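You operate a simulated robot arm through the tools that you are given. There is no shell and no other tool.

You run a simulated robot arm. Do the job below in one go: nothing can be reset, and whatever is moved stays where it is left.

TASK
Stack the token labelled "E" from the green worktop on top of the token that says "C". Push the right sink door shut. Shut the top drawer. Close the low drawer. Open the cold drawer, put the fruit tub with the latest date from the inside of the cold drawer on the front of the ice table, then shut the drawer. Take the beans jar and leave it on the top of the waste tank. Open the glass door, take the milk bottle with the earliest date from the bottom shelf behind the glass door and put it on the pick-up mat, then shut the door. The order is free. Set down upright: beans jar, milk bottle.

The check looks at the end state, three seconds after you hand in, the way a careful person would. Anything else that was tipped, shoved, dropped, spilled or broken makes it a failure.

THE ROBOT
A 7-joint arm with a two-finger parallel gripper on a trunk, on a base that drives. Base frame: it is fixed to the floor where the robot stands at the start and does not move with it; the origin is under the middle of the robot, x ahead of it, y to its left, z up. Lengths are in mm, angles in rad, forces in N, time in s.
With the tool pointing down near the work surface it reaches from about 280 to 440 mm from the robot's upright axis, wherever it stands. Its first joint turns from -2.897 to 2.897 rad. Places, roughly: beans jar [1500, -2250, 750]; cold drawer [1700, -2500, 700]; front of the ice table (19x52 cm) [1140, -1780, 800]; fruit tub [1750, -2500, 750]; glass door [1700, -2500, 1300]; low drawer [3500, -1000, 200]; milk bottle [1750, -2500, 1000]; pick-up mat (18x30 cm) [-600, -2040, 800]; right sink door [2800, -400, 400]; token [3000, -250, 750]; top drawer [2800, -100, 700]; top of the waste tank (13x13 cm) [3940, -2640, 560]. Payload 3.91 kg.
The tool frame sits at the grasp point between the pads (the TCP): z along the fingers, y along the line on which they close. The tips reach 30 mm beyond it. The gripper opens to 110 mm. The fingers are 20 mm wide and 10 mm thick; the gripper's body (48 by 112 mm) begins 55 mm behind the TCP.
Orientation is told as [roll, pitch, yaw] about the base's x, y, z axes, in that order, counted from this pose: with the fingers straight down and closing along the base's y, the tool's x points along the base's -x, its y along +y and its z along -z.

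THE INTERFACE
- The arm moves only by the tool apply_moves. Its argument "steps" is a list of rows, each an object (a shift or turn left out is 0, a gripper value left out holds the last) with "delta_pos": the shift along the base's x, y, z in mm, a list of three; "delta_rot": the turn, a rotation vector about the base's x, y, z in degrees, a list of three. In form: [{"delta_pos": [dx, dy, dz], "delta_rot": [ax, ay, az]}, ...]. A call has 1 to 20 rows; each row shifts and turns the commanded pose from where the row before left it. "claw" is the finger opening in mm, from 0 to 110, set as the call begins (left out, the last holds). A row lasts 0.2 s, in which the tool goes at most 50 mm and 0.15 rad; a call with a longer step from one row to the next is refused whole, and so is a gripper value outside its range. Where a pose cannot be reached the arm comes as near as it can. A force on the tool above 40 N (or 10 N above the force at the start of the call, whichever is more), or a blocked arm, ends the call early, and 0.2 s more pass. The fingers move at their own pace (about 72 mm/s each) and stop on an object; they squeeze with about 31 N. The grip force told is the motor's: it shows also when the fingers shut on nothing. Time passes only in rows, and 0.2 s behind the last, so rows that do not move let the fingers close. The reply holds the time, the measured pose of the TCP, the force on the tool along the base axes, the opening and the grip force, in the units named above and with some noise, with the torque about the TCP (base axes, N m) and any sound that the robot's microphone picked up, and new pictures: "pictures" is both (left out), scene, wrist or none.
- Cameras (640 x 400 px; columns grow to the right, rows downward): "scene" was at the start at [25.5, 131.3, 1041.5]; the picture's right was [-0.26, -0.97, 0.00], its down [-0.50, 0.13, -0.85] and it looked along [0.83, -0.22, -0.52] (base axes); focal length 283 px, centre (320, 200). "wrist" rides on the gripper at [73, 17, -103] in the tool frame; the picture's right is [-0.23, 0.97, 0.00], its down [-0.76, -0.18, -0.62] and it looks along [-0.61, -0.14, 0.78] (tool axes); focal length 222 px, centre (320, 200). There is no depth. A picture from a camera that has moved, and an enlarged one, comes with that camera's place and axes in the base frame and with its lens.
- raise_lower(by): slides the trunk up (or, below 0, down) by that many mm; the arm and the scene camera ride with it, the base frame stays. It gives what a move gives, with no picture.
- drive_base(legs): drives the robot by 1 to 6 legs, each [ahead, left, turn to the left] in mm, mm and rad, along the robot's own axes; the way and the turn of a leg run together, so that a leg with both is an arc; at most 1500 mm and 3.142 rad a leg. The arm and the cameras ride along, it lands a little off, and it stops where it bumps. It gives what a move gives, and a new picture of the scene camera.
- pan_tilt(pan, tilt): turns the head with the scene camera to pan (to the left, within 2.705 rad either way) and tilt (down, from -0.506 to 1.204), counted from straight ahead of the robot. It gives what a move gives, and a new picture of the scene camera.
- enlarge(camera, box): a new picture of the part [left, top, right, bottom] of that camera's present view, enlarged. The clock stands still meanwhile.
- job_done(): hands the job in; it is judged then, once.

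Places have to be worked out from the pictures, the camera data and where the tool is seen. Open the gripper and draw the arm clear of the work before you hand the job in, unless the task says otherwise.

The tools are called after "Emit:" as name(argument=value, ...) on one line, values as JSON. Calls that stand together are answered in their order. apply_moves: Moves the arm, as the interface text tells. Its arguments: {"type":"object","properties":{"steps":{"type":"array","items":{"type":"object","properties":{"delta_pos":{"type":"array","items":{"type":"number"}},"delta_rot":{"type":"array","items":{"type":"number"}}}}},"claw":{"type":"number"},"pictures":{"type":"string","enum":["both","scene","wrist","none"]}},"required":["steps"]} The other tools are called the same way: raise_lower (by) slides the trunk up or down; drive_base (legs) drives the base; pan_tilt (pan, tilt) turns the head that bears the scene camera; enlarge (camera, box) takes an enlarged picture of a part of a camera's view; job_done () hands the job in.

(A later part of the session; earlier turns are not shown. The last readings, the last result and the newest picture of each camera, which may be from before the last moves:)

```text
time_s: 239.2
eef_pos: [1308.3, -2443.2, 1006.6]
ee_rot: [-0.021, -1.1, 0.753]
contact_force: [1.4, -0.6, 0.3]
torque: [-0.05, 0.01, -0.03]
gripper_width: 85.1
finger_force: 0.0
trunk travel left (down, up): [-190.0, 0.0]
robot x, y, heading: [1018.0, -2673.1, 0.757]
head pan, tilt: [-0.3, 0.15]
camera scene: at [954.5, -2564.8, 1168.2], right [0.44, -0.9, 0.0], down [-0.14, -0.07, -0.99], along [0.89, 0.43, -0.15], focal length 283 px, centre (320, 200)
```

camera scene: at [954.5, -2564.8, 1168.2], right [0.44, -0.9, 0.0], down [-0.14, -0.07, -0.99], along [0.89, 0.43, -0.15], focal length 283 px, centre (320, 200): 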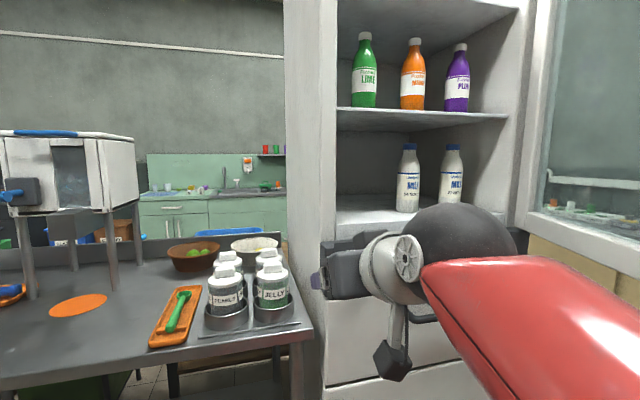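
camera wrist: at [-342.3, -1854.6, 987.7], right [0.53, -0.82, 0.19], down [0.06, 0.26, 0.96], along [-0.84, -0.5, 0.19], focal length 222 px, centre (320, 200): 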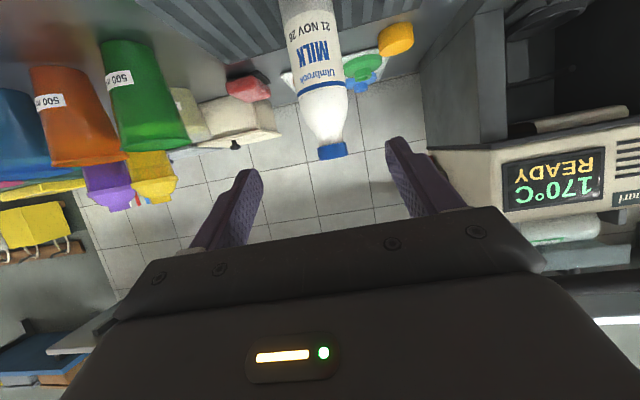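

Heading has drifted to 0.757; I correct it and back up to v≈−1245 before passing the door's free edge, then set the arm for the bar.

Emit:
drive_base(legs=[[0, 0, -0.062], [-315, 0, 0]])

Emit:
apply_moves(steps=[{"delta_pos": [3, -27, 22], "delta_rot": [1.8, -2.2, 0]}, {"delta_pos": [3, -27, 22], "delta_rot": [1.8, -2.2, 0]}, {"delta_pos": [3, -27, 22], "delta_rot": [1.8, -2.2, 0]}, {"delta_pos": [3, -27, 22], "delta_rot": [1.8, -2.2, 0]}, {"delta_pos": [0, 0, 19]}], claw=70, pictures="scene")

```text
time_s: 241.8
eef_pos: [1086.0, -2658.5, 1005.4]
ee_rot: [-0.021, -1.102, 0.686]
contact_force: [0.9, 1.1, 0.6]
torque: [0.0, -0.02, -0.01]
gripper_width: 85.1
finger_force: 0.1
trunk travel left (down, up): [-190.0, 0.0]
robot x, y, heading: [779.2, -2874.4, 0.686]
head pan, tilt: [-0.3, 0.15]
camera scene: at [725.3, -2755.9, 1168.3], right [0.38, -0.93, 0.0], down [-0.14, -0.06, -0.99], along [0.92, 0.37, -0.15], focal length 283 px, centre (320, 200)
```

scene: 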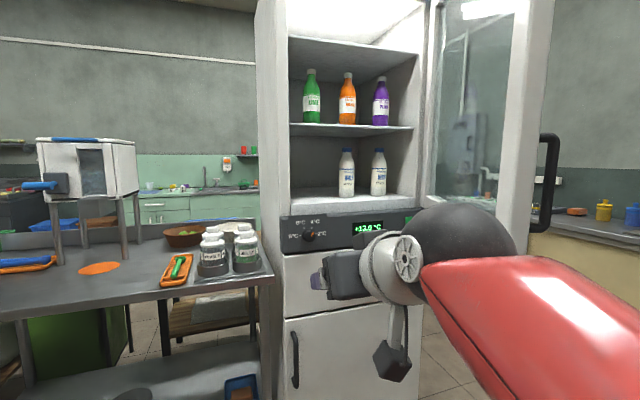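

```text
time_s: 243.0
eef_pos: [1098.1, -2766.9, 1112.6]
ee_rot: [-0.018, -1.301, 0.685]
contact_force: [-0.2, -0.8, -0.5]
torque: [0.01, 0.0, 0.03]
gripper_width: 70.1
finger_force: 0.0
trunk travel left (down, up): [-190.0, 0.0]
robot x, y, heading: [786.5, -2875.9, 0.682]
head pan, tilt: [-0.3, 0.15]
camera scene: at [725.3, -2755.9, 1168.3], right [0.38, -0.93, 0.0], down [-0.14, -0.06, -0.99], along [0.92, 0.37, -0.15], focal length 283 px, centre (320, 200)
```

scene: 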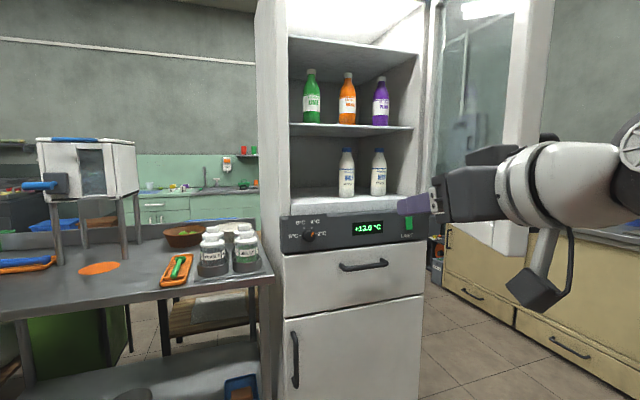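

Temperature shows 13 °C, so let's shut soon. I drive right 344 mm to line the open fingers up with the bar.

Emit:
drive_base(legs=[[0, -344, 0.009]])

Emit:
apply_moves(steps=[{}], pictures="both")

```text
time_s: 245.2
eef_pos: [1313.2, -3023.3, 1112.4]
ee_rot: [-0.022, -1.3, 0.696]
contact_force: [0.1, 1.0, -0.8]
torque: [0.02, -0.02, -0.01]
gripper_width: 70.0
finger_force: 0.0
trunk travel left (down, up): [-190.0, 0.0]
robot x, y, heading: [1002.6, -3130.7, 0.692]
head pan, tilt: [-0.3, 0.15]
camera scene: at [939.5, -3016.8, 1168.3], right [0.39, -0.92, 0.0], down [-0.14, -0.06, -0.99], along [0.91, 0.38, -0.15], focal length 283 px, centre (320, 200)
```

scene: 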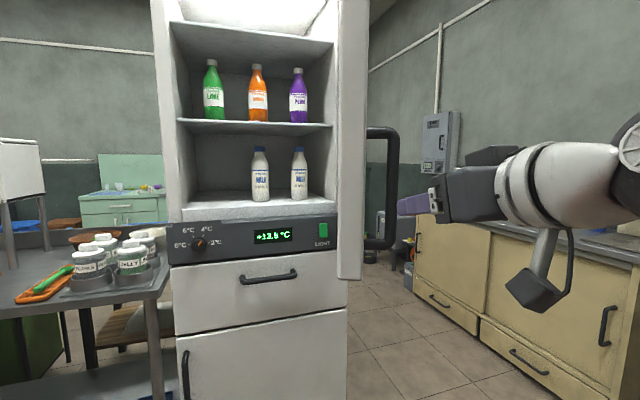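

```text
time_s: 245.6
eef_pos: [1312.7, -3023.9, 1111.6]
ee_rot: [-0.019, -1.301, 0.696]
contact_force: [-0.3, 0.0, 0.1]
torque: [0.04, -0.02, 0.02]
gripper_width: 70.0
finger_force: 0.1
trunk travel left (down, up): [-190.0, 0.0]
robot x, y, heading: [996.7, -3131.3, 0.695]
head pan, tilt: [-0.3, 0.15]
camera scene: at [939.5, -3016.8, 1168.3], right [0.39, -0.92, 0.0], down [-0.14, -0.06, -0.99], along [0.91, 0.38, -0.15], focal length 283 px, centre (320, 200)
camera wrist: at [1208.7, -3084.4, 1069.6], right [-0.56, 0.8, 0.21], down [-0.2, -0.38, 0.9], along [0.8, 0.47, 0.38], focal length 222 px, centre (320, 200)
```

scene: 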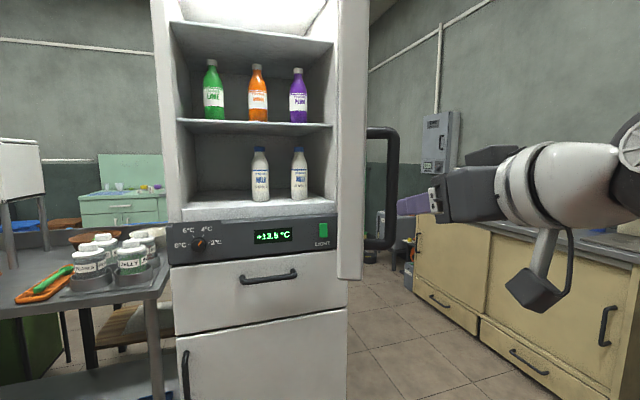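
wrist: 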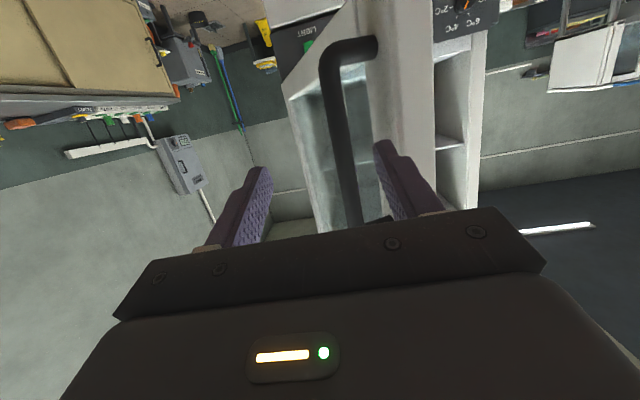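

The bar is ~18 mm left of my fingers' centre (door rests at ~67°). I shift left 18 mm and advance 85 mm to straddle it.

Emit:
apply_moves(steps=[{"delta_pos": [-11.5, 13.8, 0]}, {"delta_pos": [13.1, 10.9, 0]}, {"delta_pos": [13.1, 10.9, 0]}, {"delta_pos": [13.1, 10.9, 0]}, {"delta_pos": [13.1, 10.9, 0]}], pictures="wrist")

```text
time_s: 246.8
eef_pos: [1355.0, -2967.0, 1112.9]
ee_rot: [-0.018, -1.302, 0.697]
contact_force: [-0.1, 0.2, 1.1]
torque: [-0.02, 0.01, 0.01]
gripper_width: 69.7
finger_force: 0.0
trunk travel left (down, up): [-190.0, 0.0]
robot x, y, heading: [1000.3, -3134.8, 0.698]
head pan, tilt: [-0.3, 0.15]
camera wrist: at [1250.6, -3027.4, 1070.6], right [-0.56, 0.8, 0.21], down [-0.2, -0.38, 0.9], along [0.8, 0.47, 0.38], focal length 222 px, centre (320, 200)
```

wrist: 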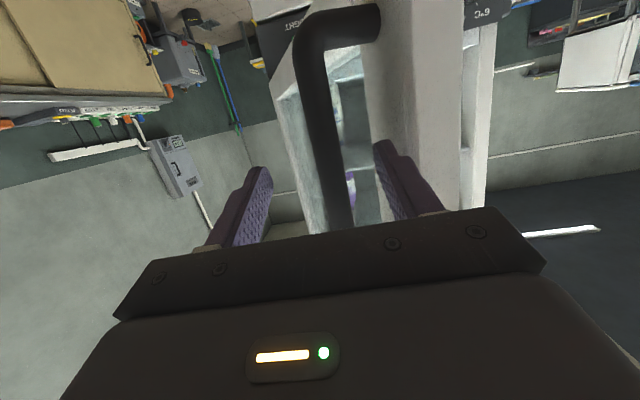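

Bar is nearly centred. I advance 15 mm more and close on it.

Emit:
apply_moves(steps=[{"delta_pos": [10, 10.5, 0]}, {"delta_pos": [0, 0, 0]}], pictures="none")

Emit:
apply_moves(steps=[{}, {}, {}, {}], claw=0, pictures="wrist")

```text
time_s: 247.4
eef_pos: [1365.8, -2957.3, 1112.6]
ee_rot: [-0.021, -1.3, 0.696]
contact_force: [-0.1, -1.2, -0.3]
torque: [0.02, 0.04, 0.03]
gripper_width: 70.1
finger_force: 0.1
trunk travel left (down, up): [-190.0, 0.0]
robot x, y, heading: [998.7, -3132.2, 0.696]
head pan, tilt: [-0.3, 0.15]
```

```text
time_s: 248.4
eef_pos: [1364.3, -2955.6, 1113.0]
ee_rot: [-0.022, -1.301, 0.698]
contact_force: [-1.7, -1.6, 0.4]
torque: [-0.01, -0.18, -0.05]
gripper_width: 17.7
finger_force: 45.0
trunk travel left (down, up): [-190.0, 0.0]
robot x, y, heading: [1004.6, -3129.0, 0.697]
head pan, tilt: [-0.3, 0.15]
camera wrist: at [1260.9, -3017.1, 1070.2], right [-0.56, 0.8, 0.21], down [-0.2, -0.38, 0.9], along [0.8, 0.47, 0.38], focal length 222 px, centre (320, 200)
```

wrist: 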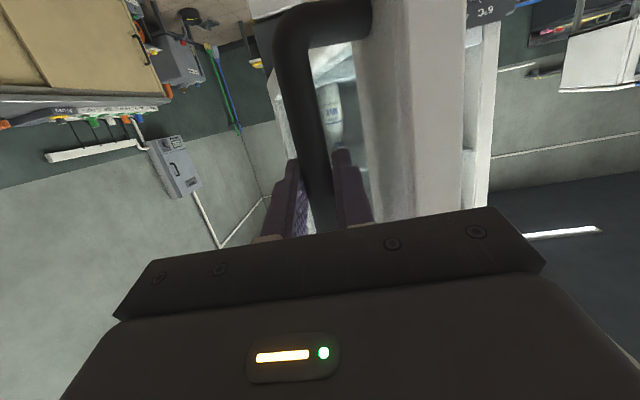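

The bar is gripped at θ≈67°. I drive the reverse arc in short legs to swing the door shut.

Emit:
drive_base(legs=[[22.6, 62, 0], [34.8, 66.9, 0]])

Emit:
drive_base(legs=[[43.8, 61.3, 0], [51.9, 54.7, 0]])

```text
time_s: 250.0
eef_pos: [1325.6, -2820.3, 1112.6]
ee_rot: [-0.019, -1.301, 0.695]
contact_force: [5.1, 0.6, 5.8]
torque: [0.04, -0.11, -0.16]
gripper_width: 17.9
finger_force: 44.7
trunk travel left (down, up): [-190.0, 0.0]
robot x, y, heading: [960.9, -2998.8, 0.696]
head pan, tilt: [-0.3, 0.15]
camera scene: at [900.6, -2881.3, 1168.4], right [0.39, -0.92, 0.0], down [-0.14, -0.06, -0.99], along [0.91, 0.38, -0.15], focal length 283 px, centre (320, 200)
```

scene: 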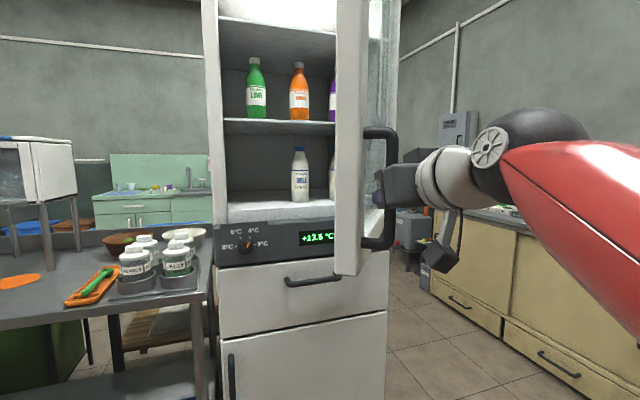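

```text
time_s: 251.7
eef_pos: [1325.3, -2671.3, 1112.1]
ee_rot: [-0.02, -1.302, 0.694]
contact_force: [7.1, -0.5, 2.2]
torque: [-0.09, 0.1, -0.16]
gripper_width: 18.1
finger_force: 44.8
trunk travel left (down, up): [-190.0, 0.0]
robot x, y, heading: [958.8, -2848.0, 0.697]
head pan, tilt: [-0.3, 0.15]
camera scene: at [899.6, -2730.5, 1168.4], right [0.39, -0.92, 0.0], down [-0.14, -0.06, -0.99], along [0.91, 0.38, -0.15], focal length 283 px, centre (320, 200)
```

scene: 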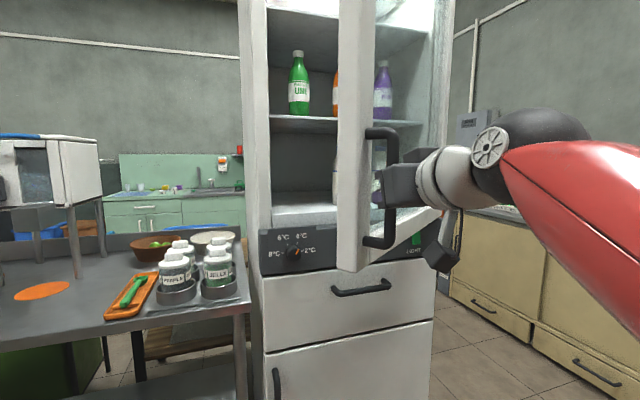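

Door at ~36°. Two more legs.

Emit:
drive_base(legs=[[59, 46.9, 0], [65, 38.3, 0]])

```text
time_s: 253.4
eef_pos: [1364.8, -2524.5, 1113.0]
ee_rot: [-0.019, -1.299, 0.694]
contact_force: [7.2, -3.0, 2.0]
torque: [-0.14, 0.28, -0.15]
gripper_width: 17.6
finger_force: 44.5
trunk travel left (down, up): [-190.0, 0.0]
robot x, y, heading: [998.0, -2702.6, 0.703]
head pan, tilt: [-0.3, 0.15]
camera scene: at [939.8, -2586.0, 1168.4], right [0.39, -0.92, 0.0], down [-0.14, -0.06, -0.99], along [0.91, 0.38, -0.15], focal length 283 px, centre (320, 200)
```

scene: 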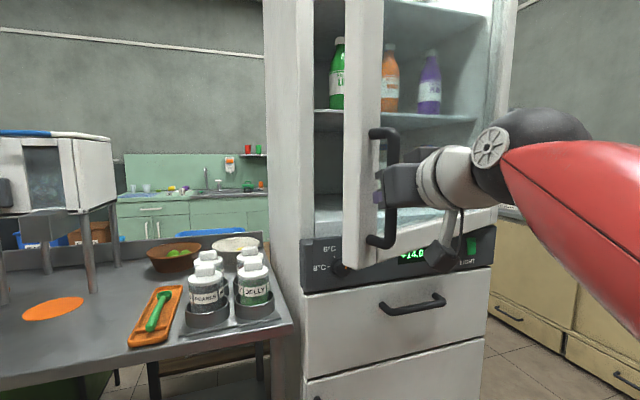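

Door at ~20°. Now the arm pushes the bar home along the arc.

Emit:
apply_moves(steps=[{"delta_pos": [7.0, 14.1, 0]}, {"delta_pos": [7.0, 14.1, 0]}, {"delta_pos": [7.0, 14.1, 0]}, {"delta_pos": [8.2, 13.4, 0]}, {"delta_pos": [8.2, 13.4, 0]}, {"delta_pos": [8.2, 13.4, 0]}, {"delta_pos": [9.3, 12.6, 0]}, {"delta_pos": [9.3, 12.6, 0]}, {"delta_pos": [9.3, 12.6, 0]}], pictures="scene")

```text
time_s: 255.4
eef_pos: [1440.1, -2404.0, 1113.4]
ee_rot: [-0.021, -1.302, 0.697]
contact_force: [2.3, 3.3, 0.5]
torque: [0.52, -0.05, 0.26]
gripper_width: 17.9
finger_force: 44.7
trunk travel left (down, up): [-190.0, 0.0]
robot x, y, heading: [1003.5, -2703.0, 0.694]
head pan, tilt: [-0.3, 0.15]
camera scene: at [939.3, -2585.3, 1168.3], right [0.39, -0.92, 0.0], down [-0.14, -0.06, -0.99], along [0.91, 0.38, -0.15], focal length 283 px, centre (320, 200)
```

scene: 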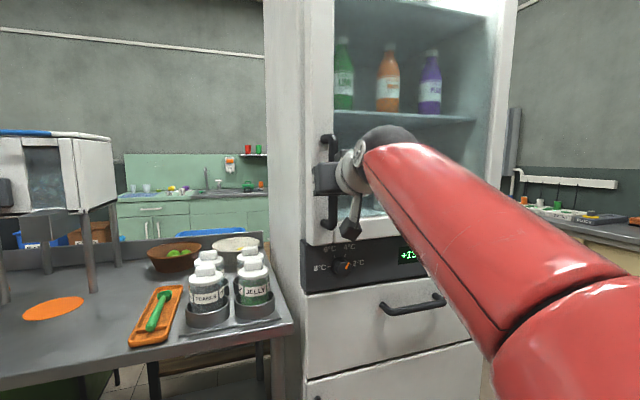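

Nearly shut; last ~45 mm in small steps until it meets the frame.

Emit:
apply_moves(steps=[{"delta_pos": [10.3, 11.8, 0]}, {"delta_pos": [10.3, 11.8, 0]}, {"delta_pos": [7, 7.5, 0]}, {"delta_pos": [3.8, 3.2, 0]}, {"delta_pos": [3.8, 3.2, 0]}], pictures="scene")

```text
time_s: 256.6
eef_pos: [1468.8, -2371.8, 1113.4]
ee_rot: [-0.011, -1.296, 0.688]
contact_force: [-17.2, -11.2, -7.8]
torque: [0.42, -0.19, 0.05]
gripper_width: 17.9
finger_force: 45.4
trunk travel left (down, up): [-190.0, 0.0]
robot x, y, heading: [1001.2, -2698.7, 0.701]
head pan, tilt: [-0.3, 0.15]
stopped in row 5: the force on the tool passed its limit at 41 N (the readings are from after the stop); the commanded pose is now the measured one
camera scene: at [936.9, -2587.3, 1168.3], right [0.39, -0.92, 0.0], down [-0.14, -0.06, -0.99], along [0.91, 0.38, -0.15], focal length 283 px, centre (320, 200)
```

scene: 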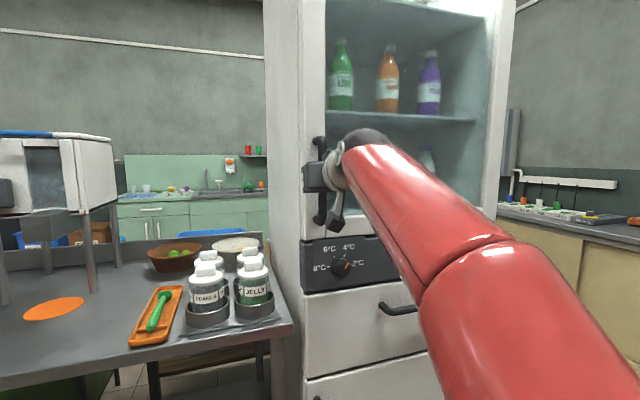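

The door has met the frame (41 N). I release the bar and back away, then verify the door is shut.

Emit:
apply_moves(steps=[{}, {}, {}], claw=70, pictures="none")

Emit:
apply_moves(steps=[{"delta_pos": [-15.4, -12.8, 0]}, {"delta_pos": [-23.1, -19.2, 0]}, {"delta_pos": [-26.9, -22.4, 0]}, {"delta_pos": [-30.8, -25.6, 0]}, {"delta_pos": [-30.8, -25.6, 0]}], pictures="scene")

```text
time_s: 257.4
eef_pos: [1469.9, -2370.4, 1111.8]
ee_rot: [-0.018, -1.297, 0.692]
contact_force: [0.5, 0.5, 0.6]
torque: [-0.02, -0.02, -0.02]
gripper_width: 69.7
finger_force: 0.1
trunk travel left (down, up): [-190.0, 0.0]
robot x, y, heading: [999.1, -2703.2, 0.696]
head pan, tilt: [-0.3, 0.15]
```

```text
time_s: 258.6
eef_pos: [1344.6, -2476.8, 1112.2]
ee_rot: [-0.019, -1.296, 0.693]
contact_force: [1.2, 0.8, -1.2]
torque: [0.02, -0.02, 0.03]
gripper_width: 69.8
finger_force: 0.1
trunk travel left (down, up): [-190.0, 0.0]
robot x, y, heading: [998.1, -2704.2, 0.694]
head pan, tilt: [-0.3, 0.15]
camera scene: at [938.8, -2585.8, 1168.3], right [0.39, -0.92, 0.0], down [-0.14, -0.06, -0.99], along [0.91, 0.38, -0.15], focal length 283 px, centre (320, 200)
```

scene: 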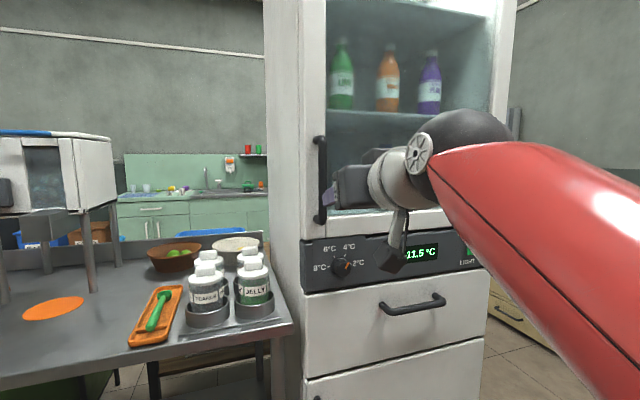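

The glass door is shut and the temperature is falling. Next the cold drawer: its bar handle is horizontal at about u 3012, v −359, z≈800. I move the base right and roll the gripper 90° so the fingers close vertically.

Emit:
drive_base(legs=[[-60, 0, 0], [0, -245, 0]])

Emit:
apply_moves(steps=[{"delta_rot": [6.07, 5.04, -2.23]}, {"delta_rot": [6.07, 5.04, -2.23]}, {"delta_rot": [6.07, 5.04, -2.23]}, {"delta_rot": [6.07, 5.04, -2.23]}, {"delta_rot": [6.07, 5.04, -2.23]}, {"delta_rot": [6.07, 5.04, -2.23]}], pictures="both")

```text
time_s: 260.9
eef_pos: [1454.0, -2698.7, 1111.5]
ee_rot: [-0.017, -1.296, 0.694]
contact_force: [0.9, 0.3, 0.5]
torque: [0.0, 0.01, 0.0]
gripper_width: 70.0
finger_force: 0.0
trunk travel left (down, up): [-190.0, 0.0]
robot x, y, heading: [1109.4, -2924.6, 0.702]
head pan, tilt: [-0.3, 0.15]
camera scene: at [1047.9, -2808.3, 1168.3], right [0.39, -0.92, 0.0], down [-0.14, -0.06, -0.99], along [0.91, 0.38, -0.15], focal length 283 px, centre (320, 200)
```

scene: 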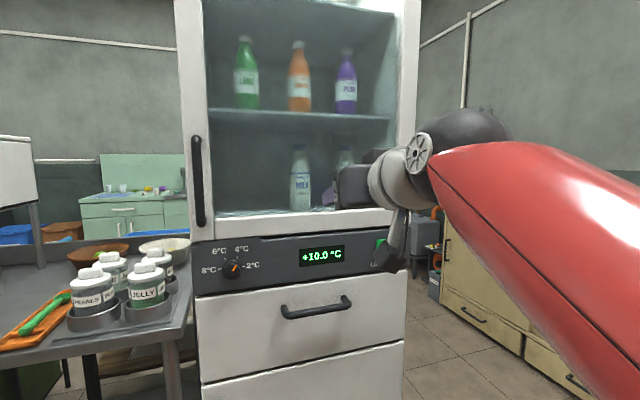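

```text
time_s: 262.3
eef_pos: [1454.7, -2697.7, 1109.9]
ee_rot: [1.197, -0.678, -0.648]
contact_force: [-0.6, -0.4, 1.1]
torque: [-0.01, -0.02, 0.0]
gripper_width: 70.0
finger_force: 0.1
trunk travel left (down, up): [-190.0, 0.0]
robot x, y, heading: [1108.6, -2924.2, 0.697]
head pan, tilt: [-0.3, 0.15]
camera scene: at [1047.9, -2808.3, 1168.3], right [0.39, -0.92, 0.0], down [-0.14, -0.06, -0.99], along [0.91, 0.38, -0.15], focal length 283 px, centre (320, 200)
camera wrist: at [1328.1, -2714.6, 1107.0], right [-0.1, 0.52, 0.85], down [0.05, -0.85, 0.53], along [0.99, 0.09, 0.06], focal length 222 px, centre (320, 200)
```

scene: 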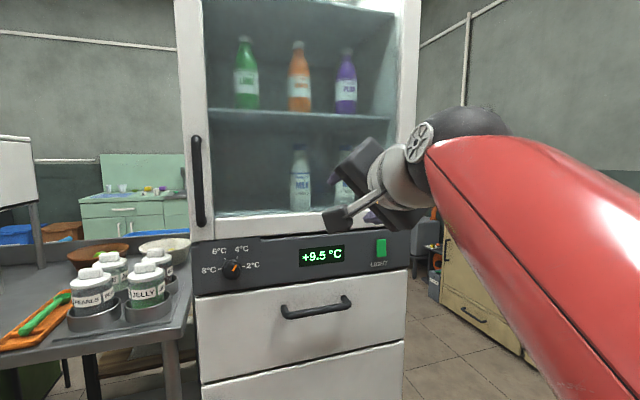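
wrist: 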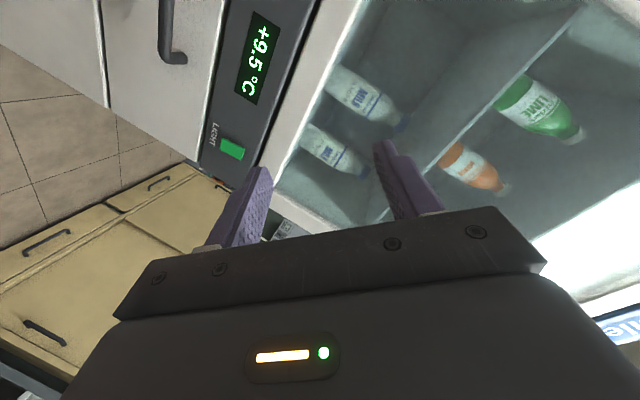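

Rolling works. I complete the roll (another ~41°).

Emit:
apply_moves(steps=[{"delta_rot": [6.07, 5.04, -2.23]}, {"delta_rot": [6.07, 5.04, -2.23]}, {"delta_rot": [6.07, 5.04, -2.23]}, {"delta_rot": [6.07, 5.04, -2.23]}, {"delta_rot": [6.07, 5.04, -2.23]}], pictures="both")

```text
time_s: 263.5
eef_pos: [1453.8, -2698.7, 1112.1]
ee_rot: [1.277, 0.006, -0.882]
contact_force: [0.8, -0.4, -0.5]
torque: [0.02, 0.01, 0.01]
gripper_width: 69.9
finger_force: 0.1
trunk travel left (down, up): [-190.0, 0.0]
robot x, y, heading: [1109.1, -2925.8, 0.697]
head pan, tilt: [-0.3, 0.15]
camera scene: at [1047.9, -2808.3, 1168.3], right [0.39, -0.92, 0.0], down [-0.14, -0.06, -0.99], along [0.91, 0.38, -0.15], focal length 283 px, centre (320, 200)
camera wrist: at [1335.6, -2701.7, 1157.4], right [0.36, 0.0, 0.93], down [-0.01, -1.0, 0.01], along [0.93, -0.02, -0.36], focal length 222 px, centre (320, 200)
```

scene: 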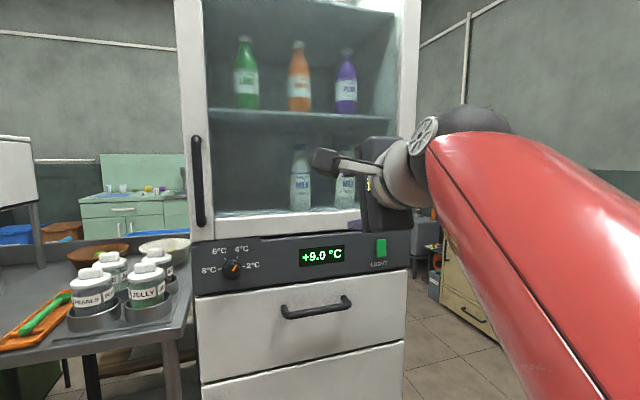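
wrist: 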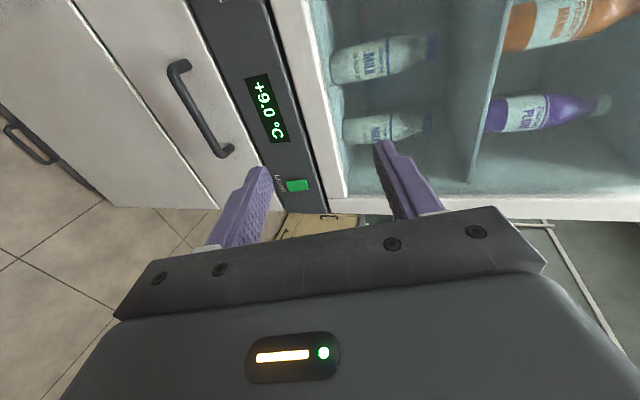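

The gripper is rolled 90°. From the wrist view the bar is at u≈3005, v≈−359, z≈803. I lower and advance to about 95 mm short of it.

Emit:
apply_moves(steps=[{"delta_pos": [14.4, 12, -38.6]}, {"delta_pos": [14.4, 12, -38.6]}, {"delta_pos": [14.4, 12, -38.6]}, {"delta_pos": [14.4, 12, -38.6]}, {"delta_pos": [14.4, 12, -38.6]}, {"delta_pos": [14.4, 12, -38.6]}, {"delta_pos": [14.4, 12, -38.6]}, {"delta_pos": [14.4, 12, -38.6]}], pictures="both")

```text
time_s: 265.3
eef_pos: [1569.9, -2600.1, 800.2]
ee_rot: [1.278, 0.0, -0.881]
contact_force: [-0.1, 0.1, 0.1]
torque: [-0.02, -0.03, -0.01]
gripper_width: 70.1
finger_force: 0.1
trunk travel left (down, up): [-190.0, 0.0]
robot x, y, heading: [1108.7, -2922.8, 0.699]
head pan, tilt: [-0.3, 0.15]
camera scene: at [1047.5, -2807.7, 1168.2], right [0.39, -0.92, 0.0], down [-0.14, -0.06, -0.99], along [0.91, 0.38, -0.15], focal length 283 px, centre (320, 200)
camera wrist: at [1450.9, -2603.7, 846.4], right [0.36, 0.0, 0.93], down [-0.02, -1.0, 0.01], along [0.93, -0.02, -0.36], focal length 222 px, centre (320, 200)
```

scene: 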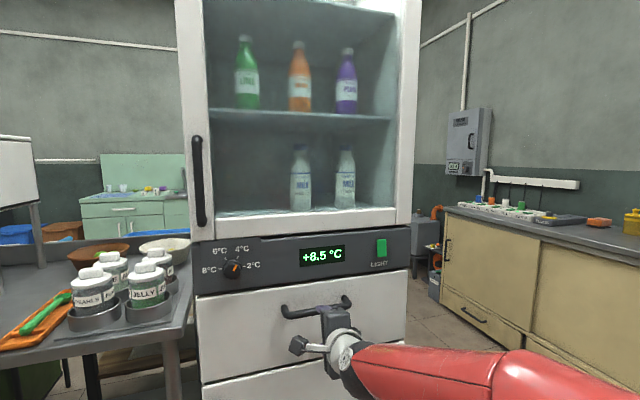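
wrist: 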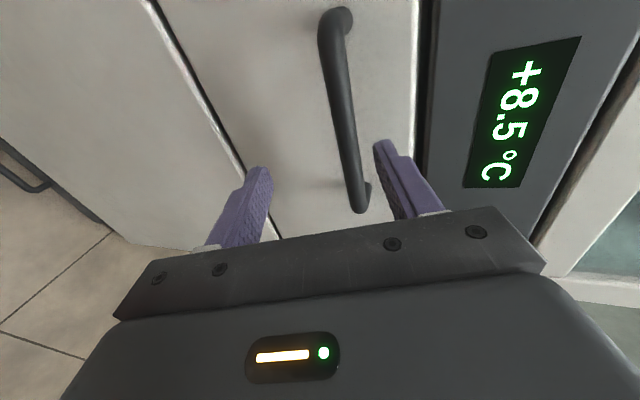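

The bar is level with the fingers (z≈797). I advance 88 mm and close on it.

Emit:
apply_moves(steps=[{"delta_pos": [13.8, 11.5, -0.6]}, {"delta_pos": [13.8, 11.5, -0.6]}, {"delta_pos": [13.8, 11.5, -0.6]}, {"delta_pos": [13.8, 11.5, -0.6]}, {"delta_pos": [12.3, 10.2, -0.6]}], pictures="wrist")

Emit:
apply_moves(steps=[{}, {}, {}, {}], claw=0, pictures="wrist")

```text
time_s: 266.5
eef_pos: [1628.4, -2551.0, 801.4]
ee_rot: [1.279, -0.002, -0.88]
contact_force: [-37.9, -31.7, 8.0]
torque: [1.33, -1.51, 0.33]
gripper_width: 66.9
finger_force: 0.2
trunk travel left (down, up): [-190.0, 0.0]
robot x, y, heading: [1105.5, -2926.2, 0.698]
head pan, tilt: [-0.3, 0.15]
stopped in row 5: the force on the tool passed its limit at 71 N (the readings are from after the stop); the commanded pose is now the measured one
camera wrist: at [1509.9, -2554.9, 847.4], right [0.36, 0.0, 0.93], down [-0.01, -1.0, 0.01], along [0.93, -0.02, -0.36], focal length 222 px, centre (320, 200)
```

wrist: 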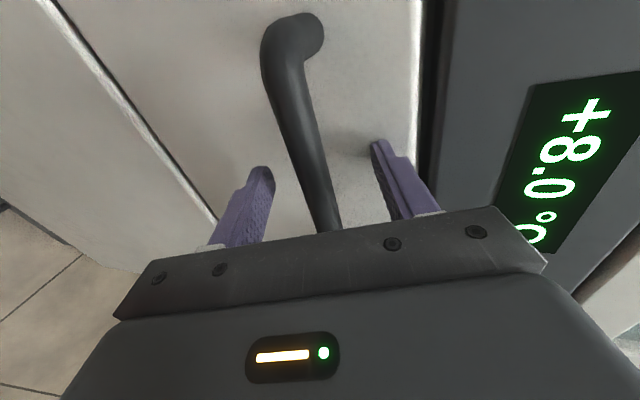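

```text
time_s: 267.5
eef_pos: [1632.9, -2548.7, 798.9]
ee_rot: [1.277, 0.003, -0.88]
contact_force: [6.4, 1.0, 0.5]
torque: [-0.11, -0.08, 0.64]
gripper_width: 17.7
finger_force: 45.2
trunk travel left (down, up): [-190.0, 0.0]
robot x, y, heading: [1110.1, -2923.7, 0.699]
head pan, tilt: [-0.3, 0.15]
camera wrist: at [1514.0, -2552.3, 844.9], right [0.36, 0.0, 0.93], down [-0.01, -1.0, 0.01], along [0.93, -0.02, -0.36], focal length 222 px, centre (320, 200)
```

wrist: 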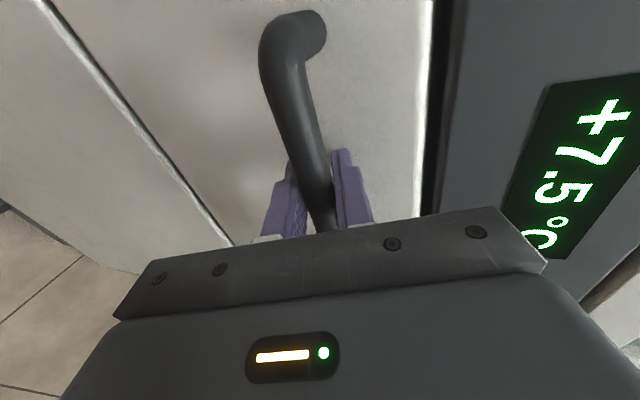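

The bar is gripped. I pull the drawer by driving the base straight back 200 mm.

Emit:
drive_base(legs=[[-100, 0, 0], [-100, 0, 0]])

Emit:
pan_tilt(pan=-0.1, tilt=0.6)

```text
time_s: 269.4
eef_pos: [1481.2, -2679.9, 798.8]
ee_rot: [1.278, 0.004, -0.884]
contact_force: [13.6, -19.4, -3.8]
torque: [-0.28, -0.3, 0.19]
gripper_width: 17.6
finger_force: 44.9
trunk travel left (down, up): [-190.0, 0.0]
robot x, y, heading: [950.2, -3055.8, 0.703]
head pan, tilt: [-0.3, 0.15]
camera scene: at [895.1, -2939.0, 1168.5], right [0.39, -0.92, 0.0], down [-0.14, -0.06, -0.99], along [0.91, 0.38, -0.15], focal length 283 px, centre (320, 200)
```

scene: 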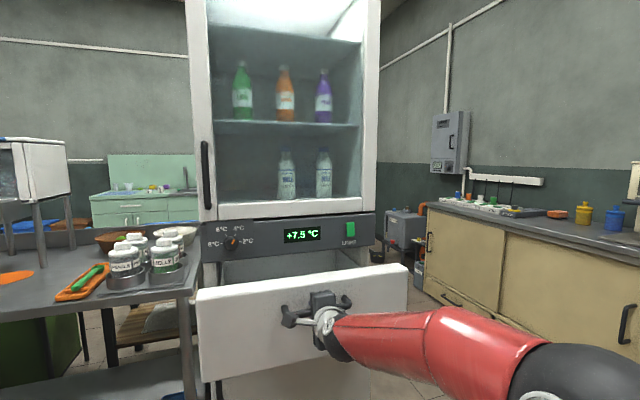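

```text
time_s: 270.3
eef_pos: [1481.3, -2679.7, 798.3]
ee_rot: [1.276, 0.002, -0.885]
contact_force: [4.7, -3.5, -1.9]
torque: [-0.35, -0.32, 0.14]
gripper_width: 17.8
finger_force: 45.3
trunk travel left (down, up): [-190.0, 0.0]
robot x, y, heading: [954.1, -3054.3, 0.695]
head pan, tilt: [-0.099, 0.6]
camera scene: at [881.9, -2924.1, 1126.9], right [0.56, -0.83, 0.0], down [-0.47, -0.32, -0.83], along [0.68, 0.46, -0.56], focal length 283 px, centre (320, 200)
```

scene: 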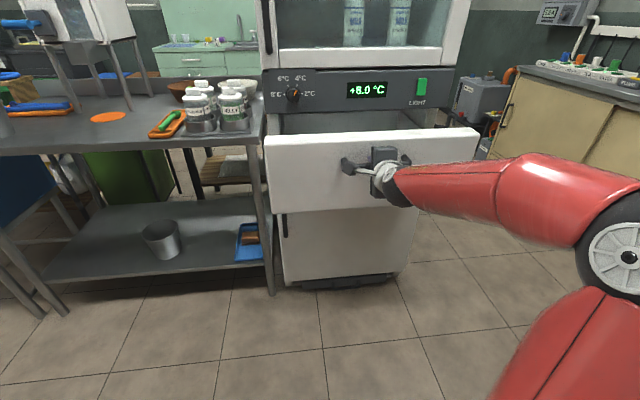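

The drawer is out 200 mm. I pull another ~120 mm with the arm.

Emit:
apply_moves(steps=[{"delta_pos": [-15.4, -12.8, 0]}, {"delta_pos": [-15.4, -12.8, 0]}, {"delta_pos": [-15.4, -12.8, 0]}, {"delta_pos": [-15.4, -12.8, 0]}, {"delta_pos": [-15.4, -12.8, 0]}, {"delta_pos": [-15.4, -12.8, 0]}], pictures="scene")

```text
time_s: 271.6
eef_pos: [1402.6, -2744.3, 798.2]
ee_rot: [1.28, -0.002, -0.889]
contact_force: [19.7, 14.5, -10.1]
torque: [-0.39, -0.27, -0.03]
gripper_width: 17.5
finger_force: 44.9
trunk travel left (down, up): [-190.0, 0.0]
robot x, y, heading: [950.4, -3055.7, 0.699]
head pan, tilt: [-0.099, 0.6]
stopped in row 6: the force on the tool passed its limit at 95 N (the readings are from after the stop); the commanded pose is now the measured one
camera scene: at [883.8, -2922.3, 1126.5], right [0.56, -0.83, 0.0], down [-0.47, -0.32, -0.82], along [0.68, 0.46, -0.57], focal length 283 px, centre (320, 200)
```

scene: 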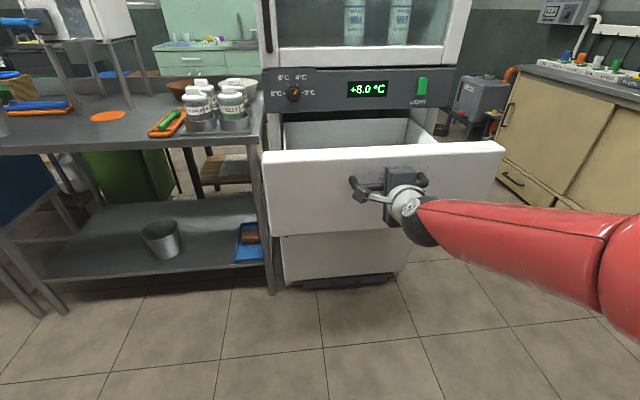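

The drawer reached its stop, ~300 mm open. I release the bar, back off and raise the arm, undoing the roll.

Emit:
apply_moves(steps=[{"delta_pos": [5, 4, 0]}, {}, {}], claw=70, pictures="none")

Emit:
apply_moves(steps=[{"delta_pos": [-15.4, -12.8, 0]}, {"delta_pos": [-23.1, -19.2, 0]}, {"delta_pos": [-23.1, -19.2, 0]}, {"delta_pos": [0, 0, 40]}, {"delta_pos": [0, 0, 45]}, {"delta_pos": [0, 0, 45]}, {"delta_pos": [0, 0, 45]}, {"delta_pos": [0, 0, 45]}, {"delta_rot": [-6.07, -5.04, 2.23]}, {"delta_rot": [-6.07, -5.04, 2.23]}, {"delta_rot": [-6.07, -5.04, 2.23]}, {"delta_rot": [-6.07, -5.04, 2.23]}, {"delta_rot": [-6.07, -5.04, 2.23]}, {"delta_rot": [-6.07, -5.04, 2.23]}, {"delta_rot": [-6.07, -5.04, 2.23]}, {"delta_rot": [-6.07, -5.04, 2.23]}, {"delta_rot": [-6.07, -5.04, 2.23]}, {"delta_rot": [-6.07, -5.04, 2.23]}, {"delta_rot": [-6.07, -5.04, 2.23]}], pictures="scene")

```text
time_s: 272.4
eef_pos: [1406.5, -2741.8, 803.0]
ee_rot: [1.281, -0.001, -0.888]
contact_force: [-1.2, -1.4, 0.4]
torque: [0.07, 0.02, 0.0]
gripper_width: 69.3
finger_force: 0.1
trunk travel left (down, up): [-190.0, 0.0]
robot x, y, heading: [955.6, -3049.0, 0.701]
head pan, tilt: [-0.099, 0.6]
```

```text
time_s: 276.4
eef_pos: [1344.3, -2795.3, 1021.4]
ee_rot: [-0.024, -1.303, 0.704]
contact_force: [-0.4, 1.0, 0.7]
torque: [0.01, 0.01, -0.02]
gripper_width: 69.9
finger_force: 0.1
trunk travel left (down, up): [-190.0, 0.0]
robot x, y, heading: [958.3, -3053.7, 0.699]
head pan, tilt: [-0.099, 0.6]
camera scene: at [881.5, -2923.8, 1126.8], right [0.56, -0.83, 0.0], down [-0.47, -0.32, -0.83], along [0.68, 0.47, -0.56], focal length 283 px, centre (320, 200)
```

scene: 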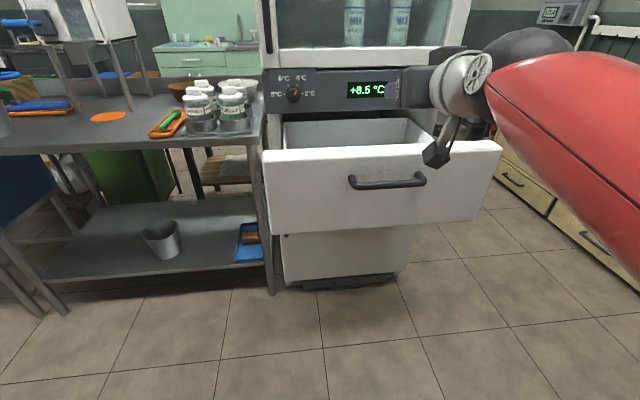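

I pitch the tool downward and drive closer to look into the drawer.

Emit:
apply_moves(steps=[{"delta_pos": [-9, -7.5, 5], "delta_rot": [-4.9, 5.88, 0]}, {"delta_pos": [-9, -7.5, 5], "delta_rot": [-4.9, 5.88, 0]}, {"delta_pos": [-9, -7.5, 5], "delta_rot": [-4.9, 5.88, 0]}, {"delta_pos": [-9, -7.5, 5], "delta_rot": [-4.9, 5.88, 0]}, {"delta_pos": [-9, -7.5, 5], "delta_rot": [-4.9, 5.88, 0]}, {"delta_pos": [-9, -7.5, 5], "delta_rot": [-4.9, 5.88, 0]}], claw=110, pictures="none")

Emit:
drive_base(legs=[[260, 0, 0]])

Emit:
apply_moves(steps=[{}], pictures="both")

```text
time_s: 277.8
eef_pos: [1291.0, -2838.7, 1052.5]
ee_rot: [-0.016, -0.5, 0.694]
contact_force: [-0.4, -1.0, 0.1]
torque: [0.01, -0.03, -0.02]
gripper_width: 110.0
finger_force: 0.1
trunk travel left (down, up): [-190.0, 0.0]
robot x, y, heading: [952.4, -3051.0, 0.698]
head pan, tilt: [-0.099, 0.6]
```

```text
time_s: 279.6
eef_pos: [1487.9, -2669.9, 1051.4]
ee_rot: [-0.017, -0.502, 0.695]
contact_force: [-0.6, 0.3, 0.0]
torque: [-0.01, 0.01, 0.04]
gripper_width: 110.0
finger_force: 0.0
trunk travel left (down, up): [-190.0, 0.0]
robot x, y, heading: [1150.6, -2889.2, 0.704]
head pan, tilt: [-0.099, 0.6]
camera scene: at [1079.1, -2757.6, 1126.8], right [0.57, -0.82, 0.0], down [-0.47, -0.32, -0.83], along [0.68, 0.47, -0.56], focal length 283 px, centre (320, 200)
```

scene: 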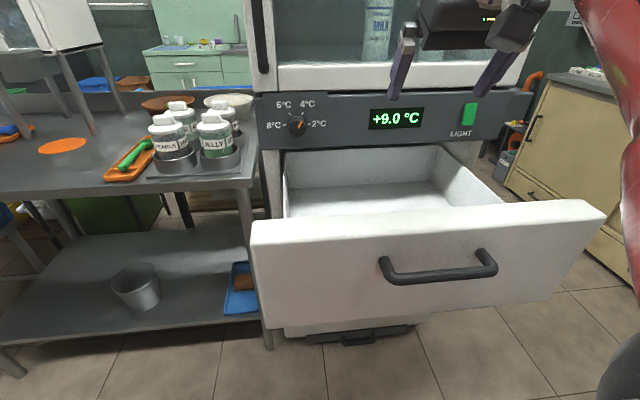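

```text
time_s: 280.0
eef_pos: [1489.1, -2670.4, 1051.9]
ee_rot: [-0.016, -0.504, 0.697]
contact_force: [-0.1, 0.4, 0.4]
torque: [-0.01, 0.01, 0.01]
gripper_width: 110.0
finger_force: 0.1
trunk travel left (down, up): [-190.0, 0.0]
robot x, y, heading: [1151.8, -2888.3, 0.705]
head pan, tilt: [-0.099, 0.6]
camera scene: at [1079.2, -2757.6, 1126.8], right [0.57, -0.82, 0.0], down [-0.47, -0.32, -0.83], along [0.68, 0.47, -0.56], focal length 283 px, centre (320, 200)
camera wrist: at [1389.2, -2728.9, 1106.6], right [-0.47, 0.88, 0.1], down [0.39, 0.11, 0.92], along [0.79, 0.46, -0.39], focal length 222 px, centre (320, 200)
```

scene: 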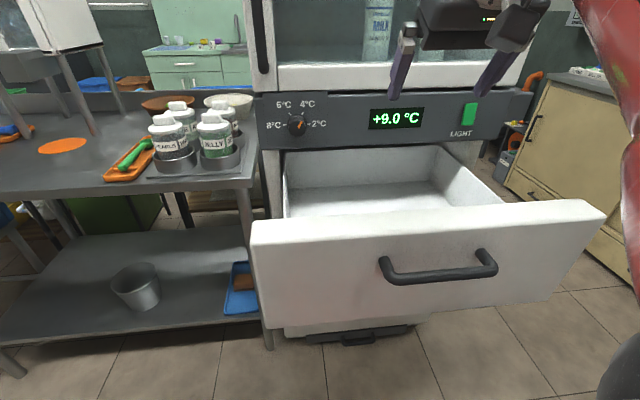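
wrist: 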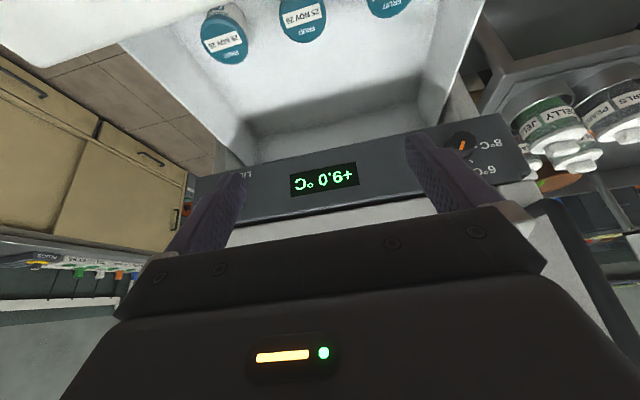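

The wrist camera sees three fruit tubs near the drawer's front. I enlarge to read, and shift the tool back for a better view.

Emit:
apply_moves(steps=[{"delta_pos": [-30.8, -25.6, 0]}, {"delta_pos": [-30.8, -25.6, 10]}], pictures="wrist")

Emit:
enlarge(camera="wrist", box=[180, 0, 420, 150])

```text
time_s: 280.6
eef_pos: [1425.6, -2722.2, 1061.1]
ee_rot: [-0.015, -0.5, 0.695]
contact_force: [1.0, 0.5, -0.6]
torque: [-0.04, 0.01, 0.0]
gripper_width: 110.0
finger_force: 0.0
trunk travel left (down, up): [-190.0, 0.0]
robot x, y, heading: [1151.5, -2886.0, 0.695]
head pan, tilt: [-0.099, 0.6]
camera wrist: at [1327.4, -2780.6, 1116.8], right [-0.47, 0.88, 0.1], down [0.39, 0.11, 0.92], along [0.79, 0.46, -0.39], focal length 222 px, centre (320, 200)
```

wrist: 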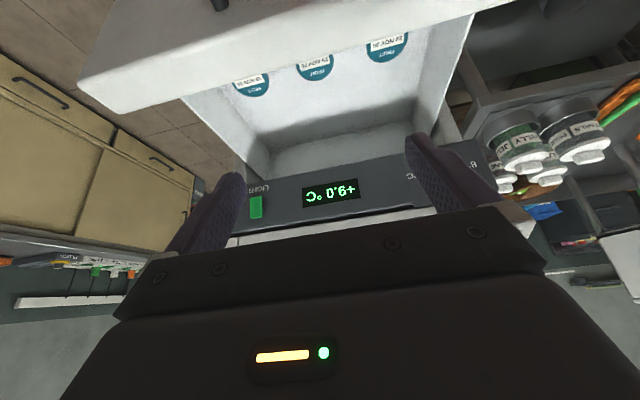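

```text
2.67 times, centred on (300, 75) of wrist
camera zoom: at [1327.4, -2780.6, 1116.8], right [-0.47, 0.88, 0.1], down [0.39, 0.11, 0.92], along [0.79, 0.46, -0.39], focal length 592 px, centre (373, 533)
```

zoom: 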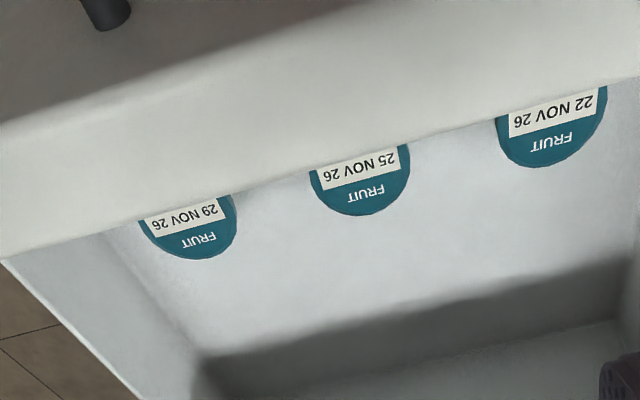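

Labels read 29, 25 and 22 NOV 26 (from right to left in the world). I rotate the tool to point straight down to see the tubs from above and confirm.

Emit:
apply_moves(steps=[{"delta_rot": [-4.6, 5.5, 0]}, {"delta_rot": [-4.6, 5.5, 0]}, {"delta_rot": [-4.6, 5.5, 0]}, {"delta_rot": [-4.6, 5.5, 0]}], pictures="wrist")

Emit:
enlarge(camera="wrist", box=[180, 20, 420, 170])

```text
time_s: 281.6
eef_pos: [1432.7, -2702.3, 1044.4]
ee_rot: [-0.016, -0.197, 0.695]
contact_force: [1.1, 0.4, -0.2]
torque: [0.02, 0.04, 0.0]
gripper_width: 110.0
finger_force: 0.1
out of reach, approached as far as the arm can: row 3, 4
trunk travel left (down, up): [-190.0, 0.0]
robot x, y, heading: [1149.7, -2888.3, 0.696]
head pan, tilt: [-0.099, 0.6]
camera wrist: at [1349.2, -2747.1, 1131.9], right [-0.45, 0.89, 0.03], down [0.59, 0.27, 0.76], along [0.67, 0.36, -0.65], focal length 222 px, centre (320, 200)
```

wrist: 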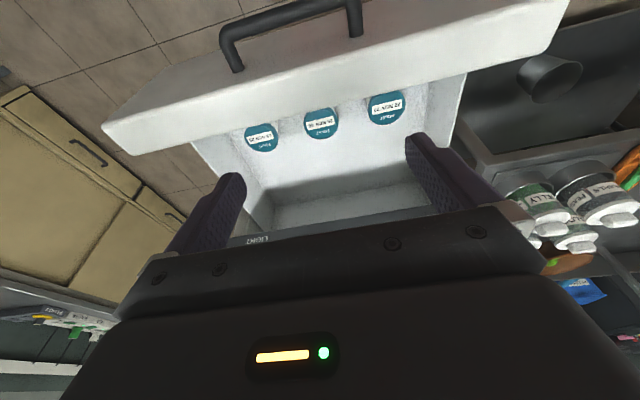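

```text
2.67 times, centred on (300, 95) of wrist
camera zoom: at [1349.2, -2747.1, 1131.9], right [-0.45, 0.89, 0.03], down [0.59, 0.27, 0.76], along [0.67, 0.36, -0.65], focal length 592 px, centre (373, 480)
```

zoom: 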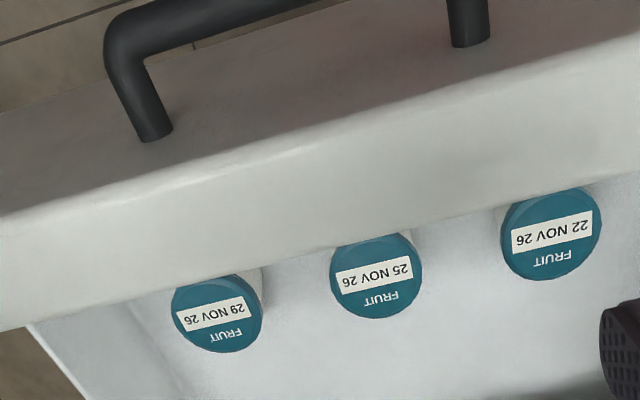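

Confirmed: the tub dated 29 NOV 26 (rightmost) is the latest. I move the camera over it for a precise position.

Emit:
apply_moves(steps=[{"delta_pos": [38.8, -15.4, 0]}, {"delta_pos": [38.8, -15.4, 0]}, {"delta_pos": [38.8, -15.4, 0]}], pictures="both")

Emit:
enlarge(camera="wrist", box=[220, 40, 460, 190])

```text
time_s: 282.4
eef_pos: [1511.0, -2734.6, 1042.9]
ee_rot: [-0.02, -0.2, 0.699]
contact_force: [-0.4, -0.1, 0.2]
torque: [0.0, -0.01, 0.0]
gripper_width: 110.2
finger_force: 0.0
out of reach, approached as far as the arm can: row 3
trunk travel left (down, up): [-190.0, 0.0]
robot x, y, heading: [1153.6, -2880.8, 0.7]
head pan, tilt: [-0.099, 0.6]
camera scene: at [1079.2, -2757.6, 1126.8], right [0.57, -0.82, 0.0], down [-0.47, -0.32, -0.83], along [0.68, 0.47, -0.56], focal length 283 px, centre (320, 200)
camera wrist: at [1428.8, -2778.8, 1129.7], right [-0.45, 0.89, 0.02], down [0.58, 0.27, 0.77], along [0.68, 0.36, -0.64], focal length 222 px, centre (320, 200)
```

scene: 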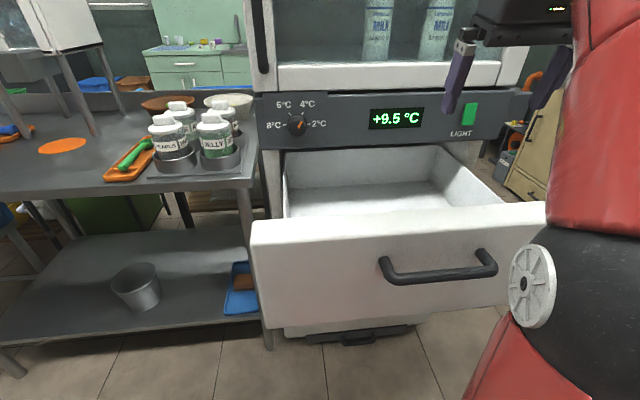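
wrist: 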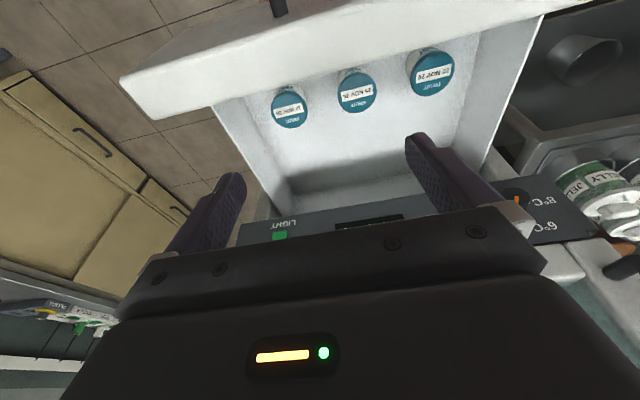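

```text
2.67 times, centred on (340, 115) of wrist
camera zoom: at [1428.8, -2778.8, 1129.7], right [-0.45, 0.89, 0.02], down [0.58, 0.27, 0.77], along [0.68, 0.36, -0.64], focal length 592 px, centre (267, 427)
```

zoom: 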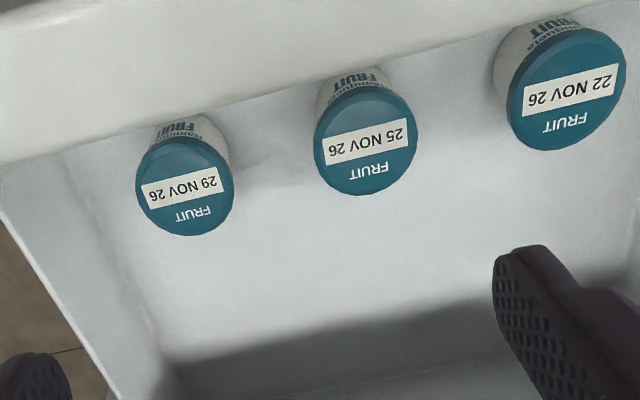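

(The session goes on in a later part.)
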